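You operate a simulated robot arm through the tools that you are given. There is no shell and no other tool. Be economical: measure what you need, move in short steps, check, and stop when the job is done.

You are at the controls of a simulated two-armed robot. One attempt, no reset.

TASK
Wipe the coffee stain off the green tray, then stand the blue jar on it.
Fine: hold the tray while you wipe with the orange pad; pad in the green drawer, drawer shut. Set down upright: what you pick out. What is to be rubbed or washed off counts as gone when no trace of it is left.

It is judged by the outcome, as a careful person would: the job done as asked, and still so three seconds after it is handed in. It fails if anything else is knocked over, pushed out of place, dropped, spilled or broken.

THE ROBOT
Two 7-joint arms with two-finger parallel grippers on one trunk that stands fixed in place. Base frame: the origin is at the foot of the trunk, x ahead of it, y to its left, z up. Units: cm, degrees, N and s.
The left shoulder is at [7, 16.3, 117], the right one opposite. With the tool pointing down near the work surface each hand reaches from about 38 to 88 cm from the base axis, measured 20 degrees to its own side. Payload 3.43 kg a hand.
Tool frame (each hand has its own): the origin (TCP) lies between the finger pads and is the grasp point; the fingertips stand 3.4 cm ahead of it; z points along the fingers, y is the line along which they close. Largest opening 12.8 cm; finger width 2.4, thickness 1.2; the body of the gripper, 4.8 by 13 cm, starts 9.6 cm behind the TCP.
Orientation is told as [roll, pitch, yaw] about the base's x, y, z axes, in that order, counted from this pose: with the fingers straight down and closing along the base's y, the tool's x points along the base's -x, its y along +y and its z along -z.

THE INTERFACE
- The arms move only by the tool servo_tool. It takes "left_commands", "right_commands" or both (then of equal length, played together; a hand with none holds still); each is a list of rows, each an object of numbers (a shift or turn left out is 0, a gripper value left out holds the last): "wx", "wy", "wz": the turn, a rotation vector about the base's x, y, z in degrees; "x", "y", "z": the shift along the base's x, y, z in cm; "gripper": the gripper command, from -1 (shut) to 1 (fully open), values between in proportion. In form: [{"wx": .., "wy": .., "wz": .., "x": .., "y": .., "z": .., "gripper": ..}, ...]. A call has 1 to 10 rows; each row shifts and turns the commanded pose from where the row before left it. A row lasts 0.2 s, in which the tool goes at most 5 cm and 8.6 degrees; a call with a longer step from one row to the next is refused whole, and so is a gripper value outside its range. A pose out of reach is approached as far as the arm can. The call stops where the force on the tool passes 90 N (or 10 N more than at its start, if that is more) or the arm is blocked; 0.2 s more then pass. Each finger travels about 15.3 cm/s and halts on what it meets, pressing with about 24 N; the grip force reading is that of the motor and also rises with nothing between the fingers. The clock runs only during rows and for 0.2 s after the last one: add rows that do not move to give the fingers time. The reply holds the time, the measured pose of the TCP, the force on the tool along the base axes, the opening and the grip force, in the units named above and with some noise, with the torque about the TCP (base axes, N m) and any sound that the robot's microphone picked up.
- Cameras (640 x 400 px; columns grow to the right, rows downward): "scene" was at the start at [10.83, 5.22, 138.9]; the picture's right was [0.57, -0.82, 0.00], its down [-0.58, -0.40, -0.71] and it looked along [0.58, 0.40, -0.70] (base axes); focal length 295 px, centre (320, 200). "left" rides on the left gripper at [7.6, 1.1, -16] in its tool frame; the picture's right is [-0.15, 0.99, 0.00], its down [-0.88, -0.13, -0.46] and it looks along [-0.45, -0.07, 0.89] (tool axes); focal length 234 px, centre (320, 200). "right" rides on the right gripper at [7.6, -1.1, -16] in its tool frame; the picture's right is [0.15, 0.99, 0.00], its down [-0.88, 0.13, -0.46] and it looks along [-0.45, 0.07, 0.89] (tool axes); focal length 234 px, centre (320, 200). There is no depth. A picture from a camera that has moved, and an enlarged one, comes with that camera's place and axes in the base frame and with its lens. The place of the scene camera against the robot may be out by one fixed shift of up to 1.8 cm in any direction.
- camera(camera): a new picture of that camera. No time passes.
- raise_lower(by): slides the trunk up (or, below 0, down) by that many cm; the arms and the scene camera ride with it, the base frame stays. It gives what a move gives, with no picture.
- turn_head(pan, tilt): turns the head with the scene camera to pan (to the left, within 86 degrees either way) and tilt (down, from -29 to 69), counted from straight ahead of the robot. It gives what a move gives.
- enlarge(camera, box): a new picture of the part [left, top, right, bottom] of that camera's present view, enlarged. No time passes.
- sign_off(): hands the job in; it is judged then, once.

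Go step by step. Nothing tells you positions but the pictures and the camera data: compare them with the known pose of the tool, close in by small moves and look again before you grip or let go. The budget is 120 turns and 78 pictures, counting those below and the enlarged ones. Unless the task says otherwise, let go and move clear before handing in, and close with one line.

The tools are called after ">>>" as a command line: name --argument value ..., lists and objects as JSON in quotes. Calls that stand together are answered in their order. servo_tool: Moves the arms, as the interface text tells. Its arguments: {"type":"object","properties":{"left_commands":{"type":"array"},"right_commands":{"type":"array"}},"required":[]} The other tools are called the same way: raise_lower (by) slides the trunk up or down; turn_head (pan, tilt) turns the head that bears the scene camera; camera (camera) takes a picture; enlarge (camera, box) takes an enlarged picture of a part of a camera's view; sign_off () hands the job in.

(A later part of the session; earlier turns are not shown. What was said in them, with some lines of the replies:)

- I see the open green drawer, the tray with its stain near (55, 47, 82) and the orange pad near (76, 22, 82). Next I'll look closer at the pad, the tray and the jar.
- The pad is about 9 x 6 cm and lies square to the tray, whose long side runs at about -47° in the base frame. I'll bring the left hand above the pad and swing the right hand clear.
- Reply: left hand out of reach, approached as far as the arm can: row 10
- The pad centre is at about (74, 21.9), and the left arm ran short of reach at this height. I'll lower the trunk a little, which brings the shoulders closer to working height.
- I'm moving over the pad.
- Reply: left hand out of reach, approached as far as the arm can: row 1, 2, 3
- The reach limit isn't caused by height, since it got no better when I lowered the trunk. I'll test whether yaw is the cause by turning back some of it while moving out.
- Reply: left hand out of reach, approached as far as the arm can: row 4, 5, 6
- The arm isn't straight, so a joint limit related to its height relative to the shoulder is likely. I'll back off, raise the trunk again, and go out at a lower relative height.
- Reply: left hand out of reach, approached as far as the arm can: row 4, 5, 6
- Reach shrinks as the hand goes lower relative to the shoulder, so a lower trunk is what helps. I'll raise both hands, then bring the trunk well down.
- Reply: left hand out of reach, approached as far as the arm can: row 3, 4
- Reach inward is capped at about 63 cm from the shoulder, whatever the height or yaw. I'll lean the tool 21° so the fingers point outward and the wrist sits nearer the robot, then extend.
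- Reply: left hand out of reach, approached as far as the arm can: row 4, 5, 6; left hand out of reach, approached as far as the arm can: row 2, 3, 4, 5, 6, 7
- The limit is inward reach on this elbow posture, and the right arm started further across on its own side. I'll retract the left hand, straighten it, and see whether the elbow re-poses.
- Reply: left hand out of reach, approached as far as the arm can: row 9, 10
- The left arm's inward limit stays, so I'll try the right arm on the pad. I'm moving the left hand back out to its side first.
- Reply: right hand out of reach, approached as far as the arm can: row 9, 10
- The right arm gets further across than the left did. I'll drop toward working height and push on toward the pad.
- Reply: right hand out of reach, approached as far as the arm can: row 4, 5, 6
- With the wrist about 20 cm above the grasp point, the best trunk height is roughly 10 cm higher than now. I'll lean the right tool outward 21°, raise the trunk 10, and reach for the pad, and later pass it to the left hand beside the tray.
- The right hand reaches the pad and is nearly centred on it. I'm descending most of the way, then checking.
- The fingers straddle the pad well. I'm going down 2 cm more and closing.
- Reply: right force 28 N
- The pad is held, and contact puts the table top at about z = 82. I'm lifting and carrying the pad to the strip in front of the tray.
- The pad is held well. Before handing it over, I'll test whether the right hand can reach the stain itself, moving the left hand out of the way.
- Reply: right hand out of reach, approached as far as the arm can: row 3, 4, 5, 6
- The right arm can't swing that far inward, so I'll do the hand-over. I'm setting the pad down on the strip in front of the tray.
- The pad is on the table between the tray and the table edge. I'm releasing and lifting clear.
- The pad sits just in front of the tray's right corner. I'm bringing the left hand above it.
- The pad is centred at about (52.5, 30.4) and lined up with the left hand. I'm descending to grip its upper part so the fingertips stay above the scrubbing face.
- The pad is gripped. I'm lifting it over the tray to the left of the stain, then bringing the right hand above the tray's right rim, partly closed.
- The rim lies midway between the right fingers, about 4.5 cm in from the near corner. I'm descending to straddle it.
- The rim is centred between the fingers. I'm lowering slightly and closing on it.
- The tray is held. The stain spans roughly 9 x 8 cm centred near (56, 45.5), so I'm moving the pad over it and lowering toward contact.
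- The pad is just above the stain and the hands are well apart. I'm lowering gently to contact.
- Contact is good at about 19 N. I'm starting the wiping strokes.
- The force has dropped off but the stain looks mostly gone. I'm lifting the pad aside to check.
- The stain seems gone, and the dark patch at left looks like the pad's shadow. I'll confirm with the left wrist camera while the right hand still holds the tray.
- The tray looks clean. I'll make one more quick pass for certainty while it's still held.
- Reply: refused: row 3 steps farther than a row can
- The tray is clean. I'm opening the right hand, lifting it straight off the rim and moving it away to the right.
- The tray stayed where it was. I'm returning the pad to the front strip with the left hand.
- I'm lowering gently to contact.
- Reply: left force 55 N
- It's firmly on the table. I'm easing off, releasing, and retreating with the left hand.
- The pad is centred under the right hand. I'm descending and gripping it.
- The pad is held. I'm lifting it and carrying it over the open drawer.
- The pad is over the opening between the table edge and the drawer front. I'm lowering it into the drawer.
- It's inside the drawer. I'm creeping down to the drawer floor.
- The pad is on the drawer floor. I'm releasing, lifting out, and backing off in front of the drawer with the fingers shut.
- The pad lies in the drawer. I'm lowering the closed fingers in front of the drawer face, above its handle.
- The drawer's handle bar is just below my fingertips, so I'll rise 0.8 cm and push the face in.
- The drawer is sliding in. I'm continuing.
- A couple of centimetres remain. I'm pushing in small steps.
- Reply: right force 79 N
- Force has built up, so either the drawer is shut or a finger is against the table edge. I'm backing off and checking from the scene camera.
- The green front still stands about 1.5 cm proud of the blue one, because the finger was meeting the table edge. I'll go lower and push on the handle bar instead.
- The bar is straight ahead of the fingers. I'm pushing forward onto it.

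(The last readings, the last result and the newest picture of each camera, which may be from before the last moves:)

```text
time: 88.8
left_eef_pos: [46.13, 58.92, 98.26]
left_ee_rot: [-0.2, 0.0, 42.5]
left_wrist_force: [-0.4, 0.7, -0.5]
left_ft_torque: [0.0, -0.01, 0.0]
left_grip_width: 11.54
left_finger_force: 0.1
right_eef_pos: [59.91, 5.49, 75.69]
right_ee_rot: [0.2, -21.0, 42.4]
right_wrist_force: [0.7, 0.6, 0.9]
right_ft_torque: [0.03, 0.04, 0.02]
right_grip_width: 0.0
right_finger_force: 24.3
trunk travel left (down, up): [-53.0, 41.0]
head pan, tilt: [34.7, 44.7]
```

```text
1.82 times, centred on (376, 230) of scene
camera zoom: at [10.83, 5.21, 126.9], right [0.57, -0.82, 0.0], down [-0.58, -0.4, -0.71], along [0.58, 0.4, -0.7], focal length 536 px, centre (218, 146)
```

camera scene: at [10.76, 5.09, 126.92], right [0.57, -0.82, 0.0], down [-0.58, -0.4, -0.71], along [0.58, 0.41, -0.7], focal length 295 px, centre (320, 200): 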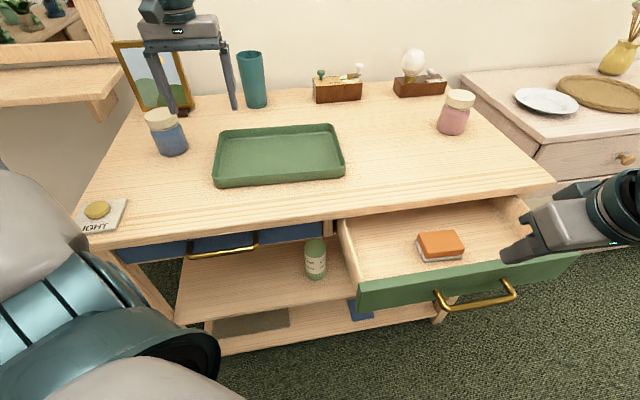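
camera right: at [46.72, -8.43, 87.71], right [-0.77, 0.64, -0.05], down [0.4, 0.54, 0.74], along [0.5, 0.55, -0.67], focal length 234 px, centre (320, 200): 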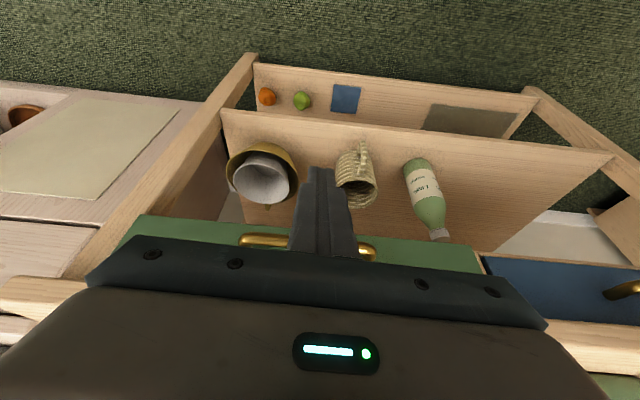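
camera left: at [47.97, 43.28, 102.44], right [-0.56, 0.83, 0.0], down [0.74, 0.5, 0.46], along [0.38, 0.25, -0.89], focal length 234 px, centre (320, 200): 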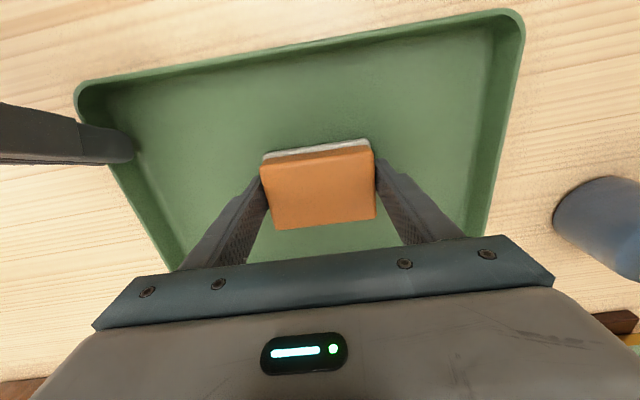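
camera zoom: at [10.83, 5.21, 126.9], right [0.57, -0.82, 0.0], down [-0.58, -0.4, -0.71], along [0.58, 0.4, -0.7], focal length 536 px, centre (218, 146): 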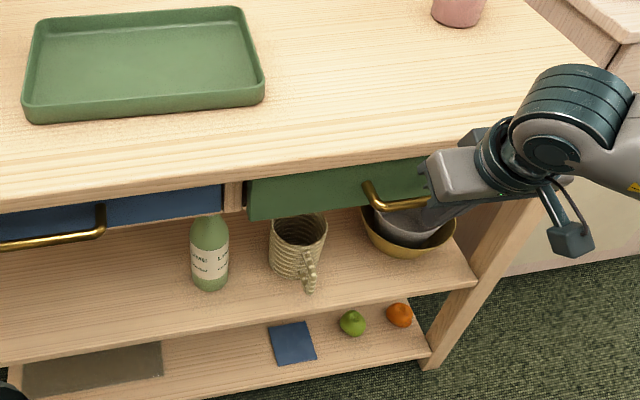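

>>> servo_tool --right_commands '[{"x": 0.4, "y": 0.38}, {"x": 0.4, "y": 0.38}, {"x": 0.4, "y": 0.38}, {}]'

>>> camera --camera "right"

```text
time: 89.8
left_eef_pos: [46.15, 58.88, 98.29]
left_ee_rot: [-0.1, 0.1, 42.5]
left_wrist_force: [-0.7, 0.0, 0.4]
left_ft_torque: [0.01, -0.02, -0.01]
left_grip_width: 11.54
left_finger_force: 0.1
right_eef_pos: [61.15, 6.63, 75.63]
right_ee_rot: [0.2, -21.1, 42.5]
right_wrist_force: [-0.4, -0.7, -0.9]
right_ft_torque: [-0.04, 0.01, 0.0]
right_grip_width: 0.0
right_finger_force: 24.1
trunk travel left (down, up): [-53.0, 41.0]
head pan, tilt: [34.7, 44.7]
```

```text
19 pictures are left
camera right: at [52.54, -2.81, 87.71], right [-0.77, 0.64, -0.05], down [0.4, 0.54, 0.74], along [0.5, 0.55, -0.67], focal length 234 px, centre (320, 200)
```

right: 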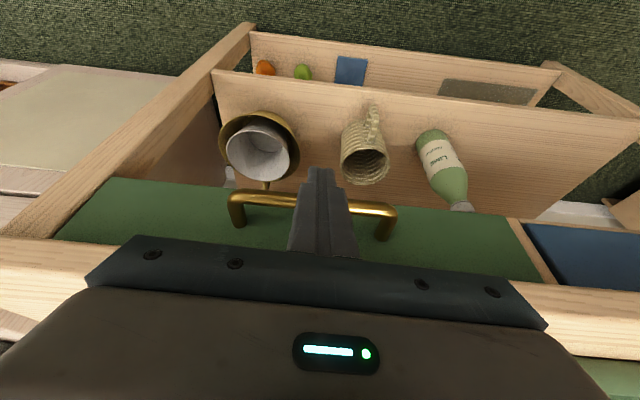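

>>> servo_tool --right_commands '[{"x": 0.35, "y": 0.33}, {"x": 0.35, "y": 0.33}, {}]'

>>> camera --camera "right"

```text
time: 90.6
left_eef_pos: [46.16, 58.85, 98.24]
left_ee_rot: [-0.1, 0.0, 42.5]
left_wrist_force: [-0.4, -0.1, 0.2]
left_ft_torque: [-0.01, -0.03, -0.02]
left_grip_width: 11.55
left_finger_force: 0.1
right_eef_pos: [61.76, 7.25, 75.46]
right_ee_rot: [0.2, -20.9, 42.5]
right_wrist_force: [-5.6, -3.9, -1.8]
right_ft_torque: [-0.06, 0.07, 0.02]
right_grip_width: 0.0
right_finger_force: 24.3
trunk travel left (down, up): [-53.0, 41.0]
head pan, tilt: [34.7, 44.7]
```

```text
18 pictures are left
camera right: at [53.2, -2.22, 87.74], right [-0.77, 0.64, -0.05], down [0.4, 0.54, 0.74], along [0.5, 0.55, -0.67], focal length 234 px, centre (320, 200)
```

right: 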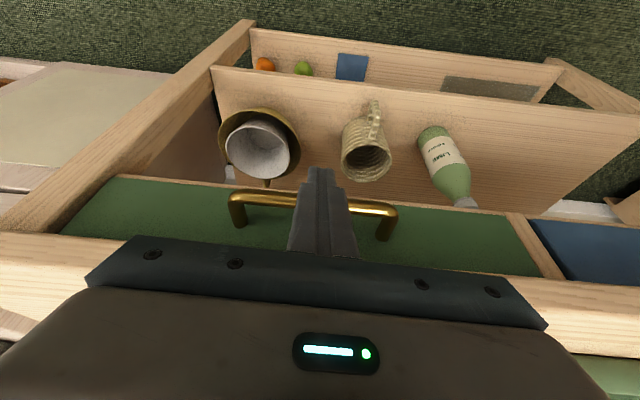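

>>> servo_tool --right_commands '[{"x": 0.3, "y": 0.28}, {"x": 0.3, "y": 0.28}, {}]'

```text
time: 91.4
left_eef_pos: [45.75, 58.66, 98.71]
left_ee_rot: [-0.1, -0.4, 42.5]
left_wrist_force: [-0.2, 0.4, 0.1]
left_ft_torque: [-0.02, -0.02, -0.03]
left_grip_width: 11.54
left_finger_force: 0.0
right_eef_pos: [61.84, 7.3, 75.51]
right_ee_rot: [0.2, -20.4, 42.4]
right_wrist_force: [-50.9, -48.1, -2.5]
right_ft_torque: [-0.43, 0.91, 0.2]
right_grip_width: 0.02
right_finger_force: 24.3
trunk travel left (down, up): [-53.0, 41.0]
head pan, tilt: [34.7, 44.7]
```

The drawer has hit its hard stop at the handle, so it should be shut. I'm backing off and checking.

>>> servo_tool --right_commands '[{"x": -2, "y": -1.9}, {"x": -3, "y": -2.8}, {"x": -3, "y": -2.8}, {"z": 4, "y": -2}, {"z": 4, "y": -3}, {"z": 4, "y": -3}, {"z": 4, "y": -3}, {"y": -3}]'

>>> camera --camera "scene"

>>> enlarge --camera "scene" --box '[250, 150, 506, 310]'

>>> camera --camera "left"

```text
time: 93.2
left_eef_pos: [46.12, 58.81, 98.29]
left_ee_rot: [0.0, 0.0, 42.5]
left_wrist_force: [-0.3, -0.3, -0.1]
left_ft_torque: [0.02, -0.02, -0.03]
left_grip_width: 11.51
left_finger_force: 0.0
right_eef_pos: [54.43, -13.85, 91.49]
right_ee_rot: [0.3, -21.0, 42.4]
right_wrist_force: [-0.1, 0.2, -0.2]
right_ft_torque: [0.03, -0.03, 0.04]
right_grip_width: 0.05
right_finger_force: 24.3
trunk travel left (down, up): [-53.0, 41.0]
head pan, tilt: [34.7, 44.7]
```

```text
17 pictures are left
camera scene: at [10.83, 5.08, 126.91], right [0.57, -0.82, 0.0], down [-0.58, -0.4, -0.71], along [0.58, 0.41, -0.7], focal length 295 px, centre (320, 200)
```

scene: 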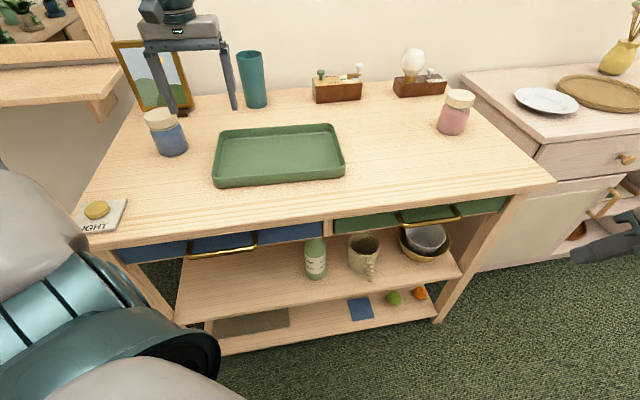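

```text
2.50 times, centred on (378, 230) of scene
camera zoom: at [10.83, 5.08, 126.91], right [0.57, -0.82, 0.0], down [-0.58, -0.4, -0.71], along [0.58, 0.41, -0.7], focal length 737 px, centre (175, 125)
```

zoom: 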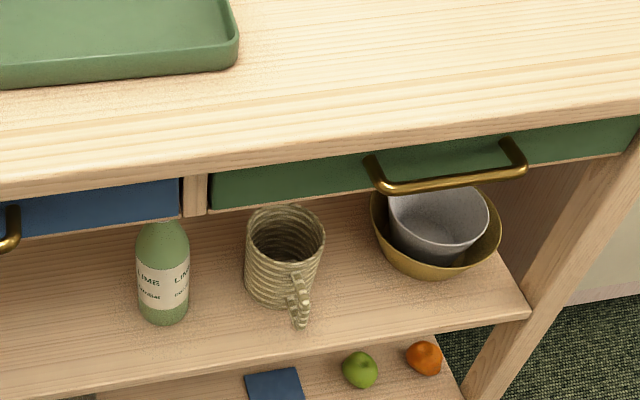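

```text
15 pictures are left
camera left: at [39.81, 54.51, 114.35], right [-0.56, 0.83, 0.0], down [0.74, 0.5, 0.46], along [0.38, 0.26, -0.89], focal length 234 px, centre (320, 200)
```

left: 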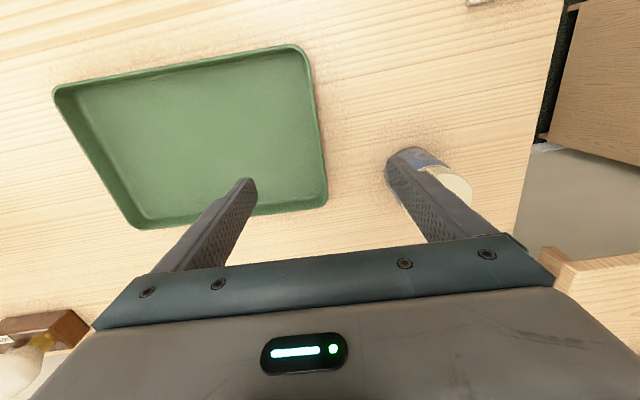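

The drawer is shut, with the pad inside, and the tray is clean and in place. Next is the blue jar near (41, 72), so I'll raise the left hand and go above it with the gripper wide open.

>>> servo_tool --left_commands '[{"z": 4, "gripper": 1}, {"z": 3}, {"x": -1.2, "y": 3.3}, {"x": -1.2, "y": 3.3}, {"x": -1.2, "y": 3.3}, {"x": -1.2, "y": 3.3}, {}]'

>>> camera --camera "left"

>>> enlarge --camera "scene" --box '[100, 60, 292, 180]'

```text
time: 94.8
left_eef_pos: [41.54, 71.78, 105.42]
left_ee_rot: [-0.1, 0.0, 42.4]
left_wrist_force: [-0.8, -0.5, 0.4]
left_ft_torque: [0.02, 0.0, -0.02]
left_grip_width: 12.78
left_finger_force: 0.0
right_eef_pos: [54.48, -13.67, 91.55]
right_ee_rot: [0.3, -20.9, 42.4]
right_wrist_force: [-0.8, 0.0, -0.5]
right_ft_torque: [0.06, 0.0, 0.0]
right_grip_width: 0.03
right_finger_force: 24.7
trunk travel left (down, up): [-53.0, 41.0]
head pan, tilt: [34.7, 44.7]
```

```text
14 pictures are left
camera left: at [35.25, 67.61, 121.43], right [-0.56, 0.83, 0.0], down [0.74, 0.5, 0.46], along [0.38, 0.26, -0.89], focal length 234 px, centre (320, 200)
```

left: 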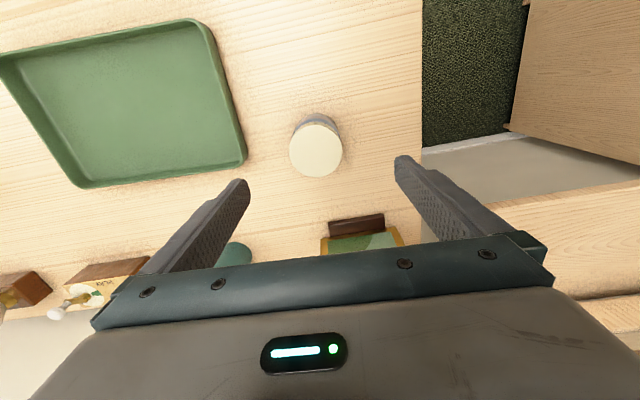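

```text
3.33 times, centred on (196, 120) of scene
camera zoom: at [10.84, 5.15, 126.9], right [0.57, -0.82, 0.0], down [-0.58, -0.4, -0.71], along [0.58, 0.41, -0.7], focal length 983 px, centre (733, 467)
```

zoom: 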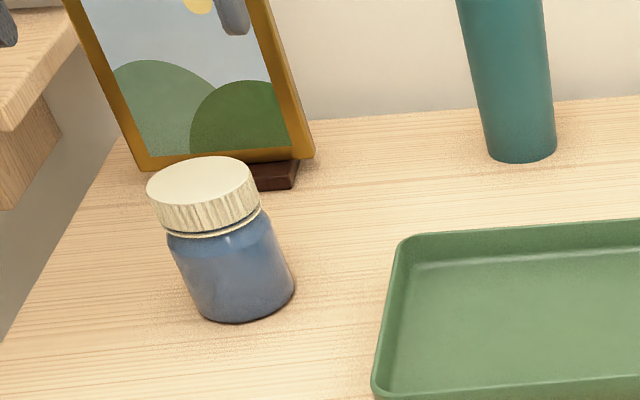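

The jar is centred near (42.2, 72.1), about 8 cm wide, with its top at about z = 92. I'm aligning and descending part of the way.

>>> servo_tool --left_commands '[{"x": 0.7, "y": 0.3, "z": -3}, {"z": -3}, {"z": -3}, {"z": -1.5}, {}]'

>>> camera --camera "left"

```text
time: 96.0
left_eef_pos: [42.47, 72.2, 94.73]
left_ee_rot: [0.0, 0.1, 42.6]
left_wrist_force: [0.0, -0.2, -0.1]
left_ft_torque: [-0.01, 0.01, -0.03]
left_grip_width: 12.79
left_finger_force: 0.0
right_eef_pos: [54.51, -13.63, 91.53]
right_ee_rot: [0.2, -21.0, 42.4]
right_wrist_force: [-0.3, -0.2, -0.3]
right_ft_torque: [0.01, 0.02, -0.01]
right_grip_width: 0.01
right_finger_force: 23.8
trunk travel left (down, up): [-53.0, 41.0]
head pan, tilt: [34.7, 44.7]
```

```text
12 pictures are left
camera left: at [36.04, 68.02, 110.81], right [-0.56, 0.83, 0.0], down [0.74, 0.5, 0.46], along [0.38, 0.25, -0.89], focal length 234 px, centre (320, 200)
```

left: 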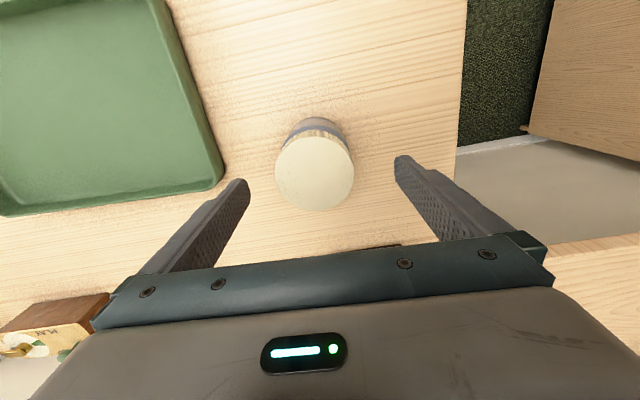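

The lid is centred between the fingertips. I'm descending around the jar body and closing.

>>> servo_tool --left_commands '[{"z": -3}, {"z": -3}, {"z": -2}, {"gripper": -0.1}, {"gripper": -0.1}, {"gripper": -0.3}, {"gripper": -0.5}]'

>>> enlarge --camera "scene" --box '[100, 60, 292, 180]'

```text
time: 97.6
left_eef_pos: [42.36, 72.12, 86.93]
left_ee_rot: [-0.1, 0.0, 42.5]
left_wrist_force: [1.2, -0.5, -0.2]
left_ft_torque: [0.1, -0.04, -0.05]
left_grip_width: 7.18
left_finger_force: 23.8
right_eef_pos: [54.58, -13.58, 91.53]
right_ee_rot: [0.2, -21.0, 42.4]
right_wrist_force: [-0.4, 0.1, 0.4]
right_ft_torque: [-0.02, -0.01, 0.03]
right_grip_width: 0.0
right_finger_force: 23.9
trunk travel left (down, up): [-53.0, 41.0]
head pan, tilt: [34.7, 44.7]
```

```text
3.33 times, centred on (196, 120) of scene
camera zoom: at [10.84, 5.22, 126.9], right [0.57, -0.82, 0.0], down [-0.58, -0.4, -0.71], along [0.58, 0.4, -0.7], focal length 983 px, centre (733, 467)
```

zoom: 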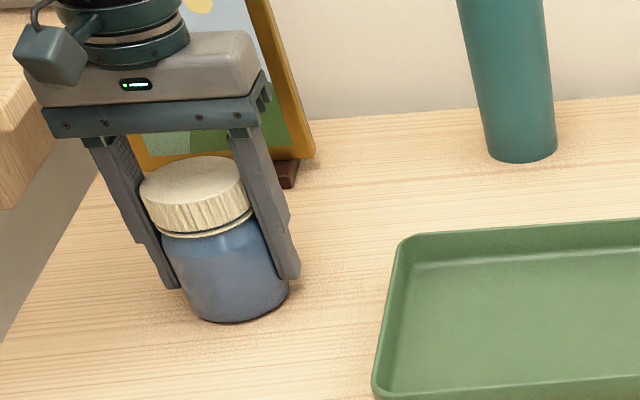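

The jar is gripped by its body. I'm lifting it and carrying it over the middle of the tray.

>>> servo_tool --left_commands '[{"z": 3.5}, {"z": 4}, {"x": 2, "y": -3.5}, {"x": 2, "y": -3.5}, {"x": 2, "y": -3.5}, {"x": 2, "y": -3.5}, {"x": 2, "y": -3.5}, {"x": 2, "y": -3.5}, {"x": 1.9, "y": -3.5}, {}]'

>>> camera --camera "scene"

```text
time: 99.8
left_eef_pos: [56.26, 47.91, 94.32]
left_ee_rot: [-0.2, 0.0, 42.3]
left_wrist_force: [-1.1, 0.4, -1.5]
left_ft_torque: [0.03, -0.02, -0.03]
left_grip_width: 7.18
left_finger_force: 24.6
right_eef_pos: [54.5, -13.49, 91.54]
right_ee_rot: [0.1, -21.0, 42.4]
right_wrist_force: [-0.3, 0.0, -0.1]
right_ft_torque: [-0.03, -0.01, -0.04]
right_grip_width: 0.0
right_finger_force: 24.1
trunk travel left (down, up): [-53.0, 41.0]
head pan, tilt: [34.7, 44.7]
```

```text
10 pictures are left
camera scene: at [10.79, 5.32, 126.9], right [0.57, -0.82, 0.0], down [-0.58, -0.4, -0.71], along [0.58, 0.4, -0.7], focal length 295 px, centre (320, 200)
```

scene: 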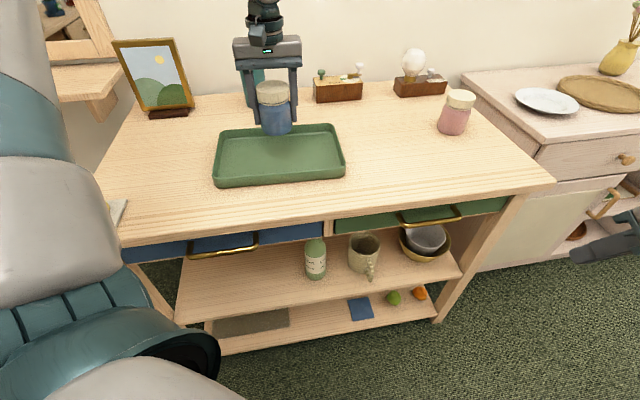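

The jar is over the tray. I'm lowering it close to the floor of the tray.

>>> servo_tool --left_commands '[{"z": -3}, {"z": -2.5}, {"z": -0.6}, {"z": -0.3}, {"z": -0.2}, {}]'

>>> enlarge --camera "scene" --box '[190, 80, 382, 200]'

```text
time: 101.2
left_eef_pos: [56.29, 47.72, 87.85]
left_ee_rot: [-0.1, 0.0, 42.6]
left_wrist_force: [0.6, -0.6, -1.8]
left_ft_torque: [0.0, -0.02, 0.02]
left_grip_width: 7.17
left_finger_force: 24.5
right_eef_pos: [54.44, -13.71, 91.54]
right_ee_rot: [0.2, -21.1, 42.5]
right_wrist_force: [-0.9, 0.2, -0.7]
right_ft_torque: [-0.02, 0.0, -0.02]
right_grip_width: 0.01
right_finger_force: 24.3
trunk travel left (down, up): [-53.0, 41.0]
head pan, tilt: [34.7, 44.7]
```

```text
3.33 times, centred on (286, 140) of scene
camera zoom: at [10.85, 5.23, 126.9], right [0.57, -0.82, 0.0], down [-0.58, -0.4, -0.71], along [0.58, 0.4, -0.7], focal length 983 px, centre (433, 400)
```

zoom: 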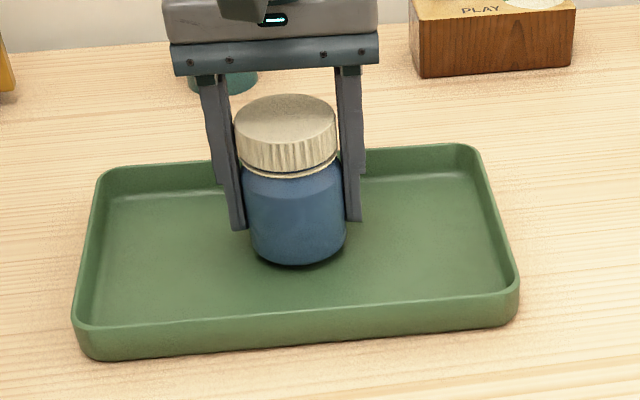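

>>> servo_tool --left_commands '[{"z": -0.15}, {"z": -0.15}, {"z": -0.15}, {}]'

```text
time: 102.2
left_eef_pos: [56.25, 47.69, 87.28]
left_ee_rot: [-0.1, -0.1, 42.5]
left_wrist_force: [-0.4, -0.7, -1.9]
left_ft_torque: [0.04, 0.02, 0.0]
left_grip_width: 7.17
left_finger_force: 23.8
right_eef_pos: [54.49, -13.59, 91.51]
right_ee_rot: [0.2, -21.0, 42.4]
right_wrist_force: [0.0, 0.0, 0.0]
right_ft_torque: [-0.02, -0.01, 0.04]
right_grip_width: 0.01
right_finger_force: 24.2
trunk travel left (down, up): [-53.0, 41.0]
head pan, tilt: [34.7, 44.7]
```

>>> servo_tool --left_commands '[{"z": -0.15}, {"z": -0.1}, {"z": -0.1}, {}]'

```text
time: 103.2
left_eef_pos: [56.21, 47.66, 87.07]
left_ee_rot: [-0.1, -0.2, 42.5]
left_wrist_force: [4.7, 4.2, 14.4]
left_ft_torque: [-0.02, -0.09, 0.02]
left_grip_width: 7.16
left_finger_force: 23.6
right_eef_pos: [54.45, -13.71, 91.49]
right_ee_rot: [0.2, -21.0, 42.4]
right_wrist_force: [0.6, -0.3, 0.0]
right_ft_torque: [-0.03, -0.02, -0.01]
right_grip_width: 0.02
right_finger_force: 23.7
trunk travel left (down, up): [-53.0, 41.0]
head pan, tilt: [34.7, 44.7]
```

The jar is resting on the tray floor. I'm easing off, opening, and lifting straight up.

>>> servo_tool --left_commands '[{"z": 0.1}, {"gripper": 0.5}, {"gripper": 0.9}, {"gripper": 0.9}, {"z": 3}, {"z": 4}, {"z": 4}, {"z": 4}, {"x": -2, "y": 4}, {"x": -2, "y": 4}]'

>>> camera --camera "scene"

>>> enlarge --camera "scene" --box '[190, 80, 382, 200]'

```text
time: 105.4
left_eef_pos: [52.25, 55.89, 102.24]
left_ee_rot: [-0.1, 0.0, 42.5]
left_wrist_force: [0.5, 0.0, 0.1]
left_ft_torque: [-0.01, -0.02, 0.01]
left_grip_width: 12.17
left_finger_force: 0.0
right_eef_pos: [54.35, -13.66, 91.49]
right_ee_rot: [0.1, -21.0, 42.4]
right_wrist_force: [0.2, -0.4, 0.9]
right_ft_torque: [-0.02, -0.01, -0.01]
right_grip_width: 0.02
right_finger_force: 24.1
trunk travel left (down, up): [-53.0, 41.0]
head pan, tilt: [34.7, 44.7]
```

```text
8 pictures are left
camera scene: at [10.76, 5.28, 126.91], right [0.57, -0.82, 0.0], down [-0.58, -0.4, -0.71], along [0.58, 0.4, -0.7], focal length 295 px, centre (320, 200)
```

scene: 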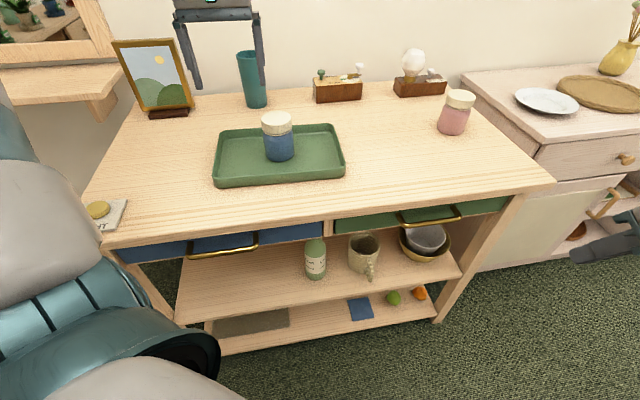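

```text
3.33 times, centred on (286, 140) of scene
camera zoom: at [10.76, 5.28, 126.91], right [0.57, -0.82, 0.0], down [-0.58, -0.4, -0.71], along [0.58, 0.4, -0.7], focal length 983 px, centre (433, 400)
```

zoom: 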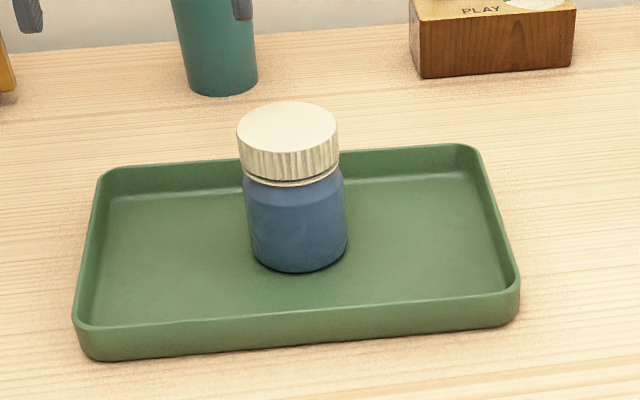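

The jar stands upright on the clean tray, the pad is in the shut green drawer, and both hands are clear. I'm handing in.

>>> sign_off

```text
The job is handed in.
```

The coffee stain is wiped off the green tray, with no trace visible in the last pictures. The orange pad is in the shut green drawer, and the blue jar stands upright on the tray.
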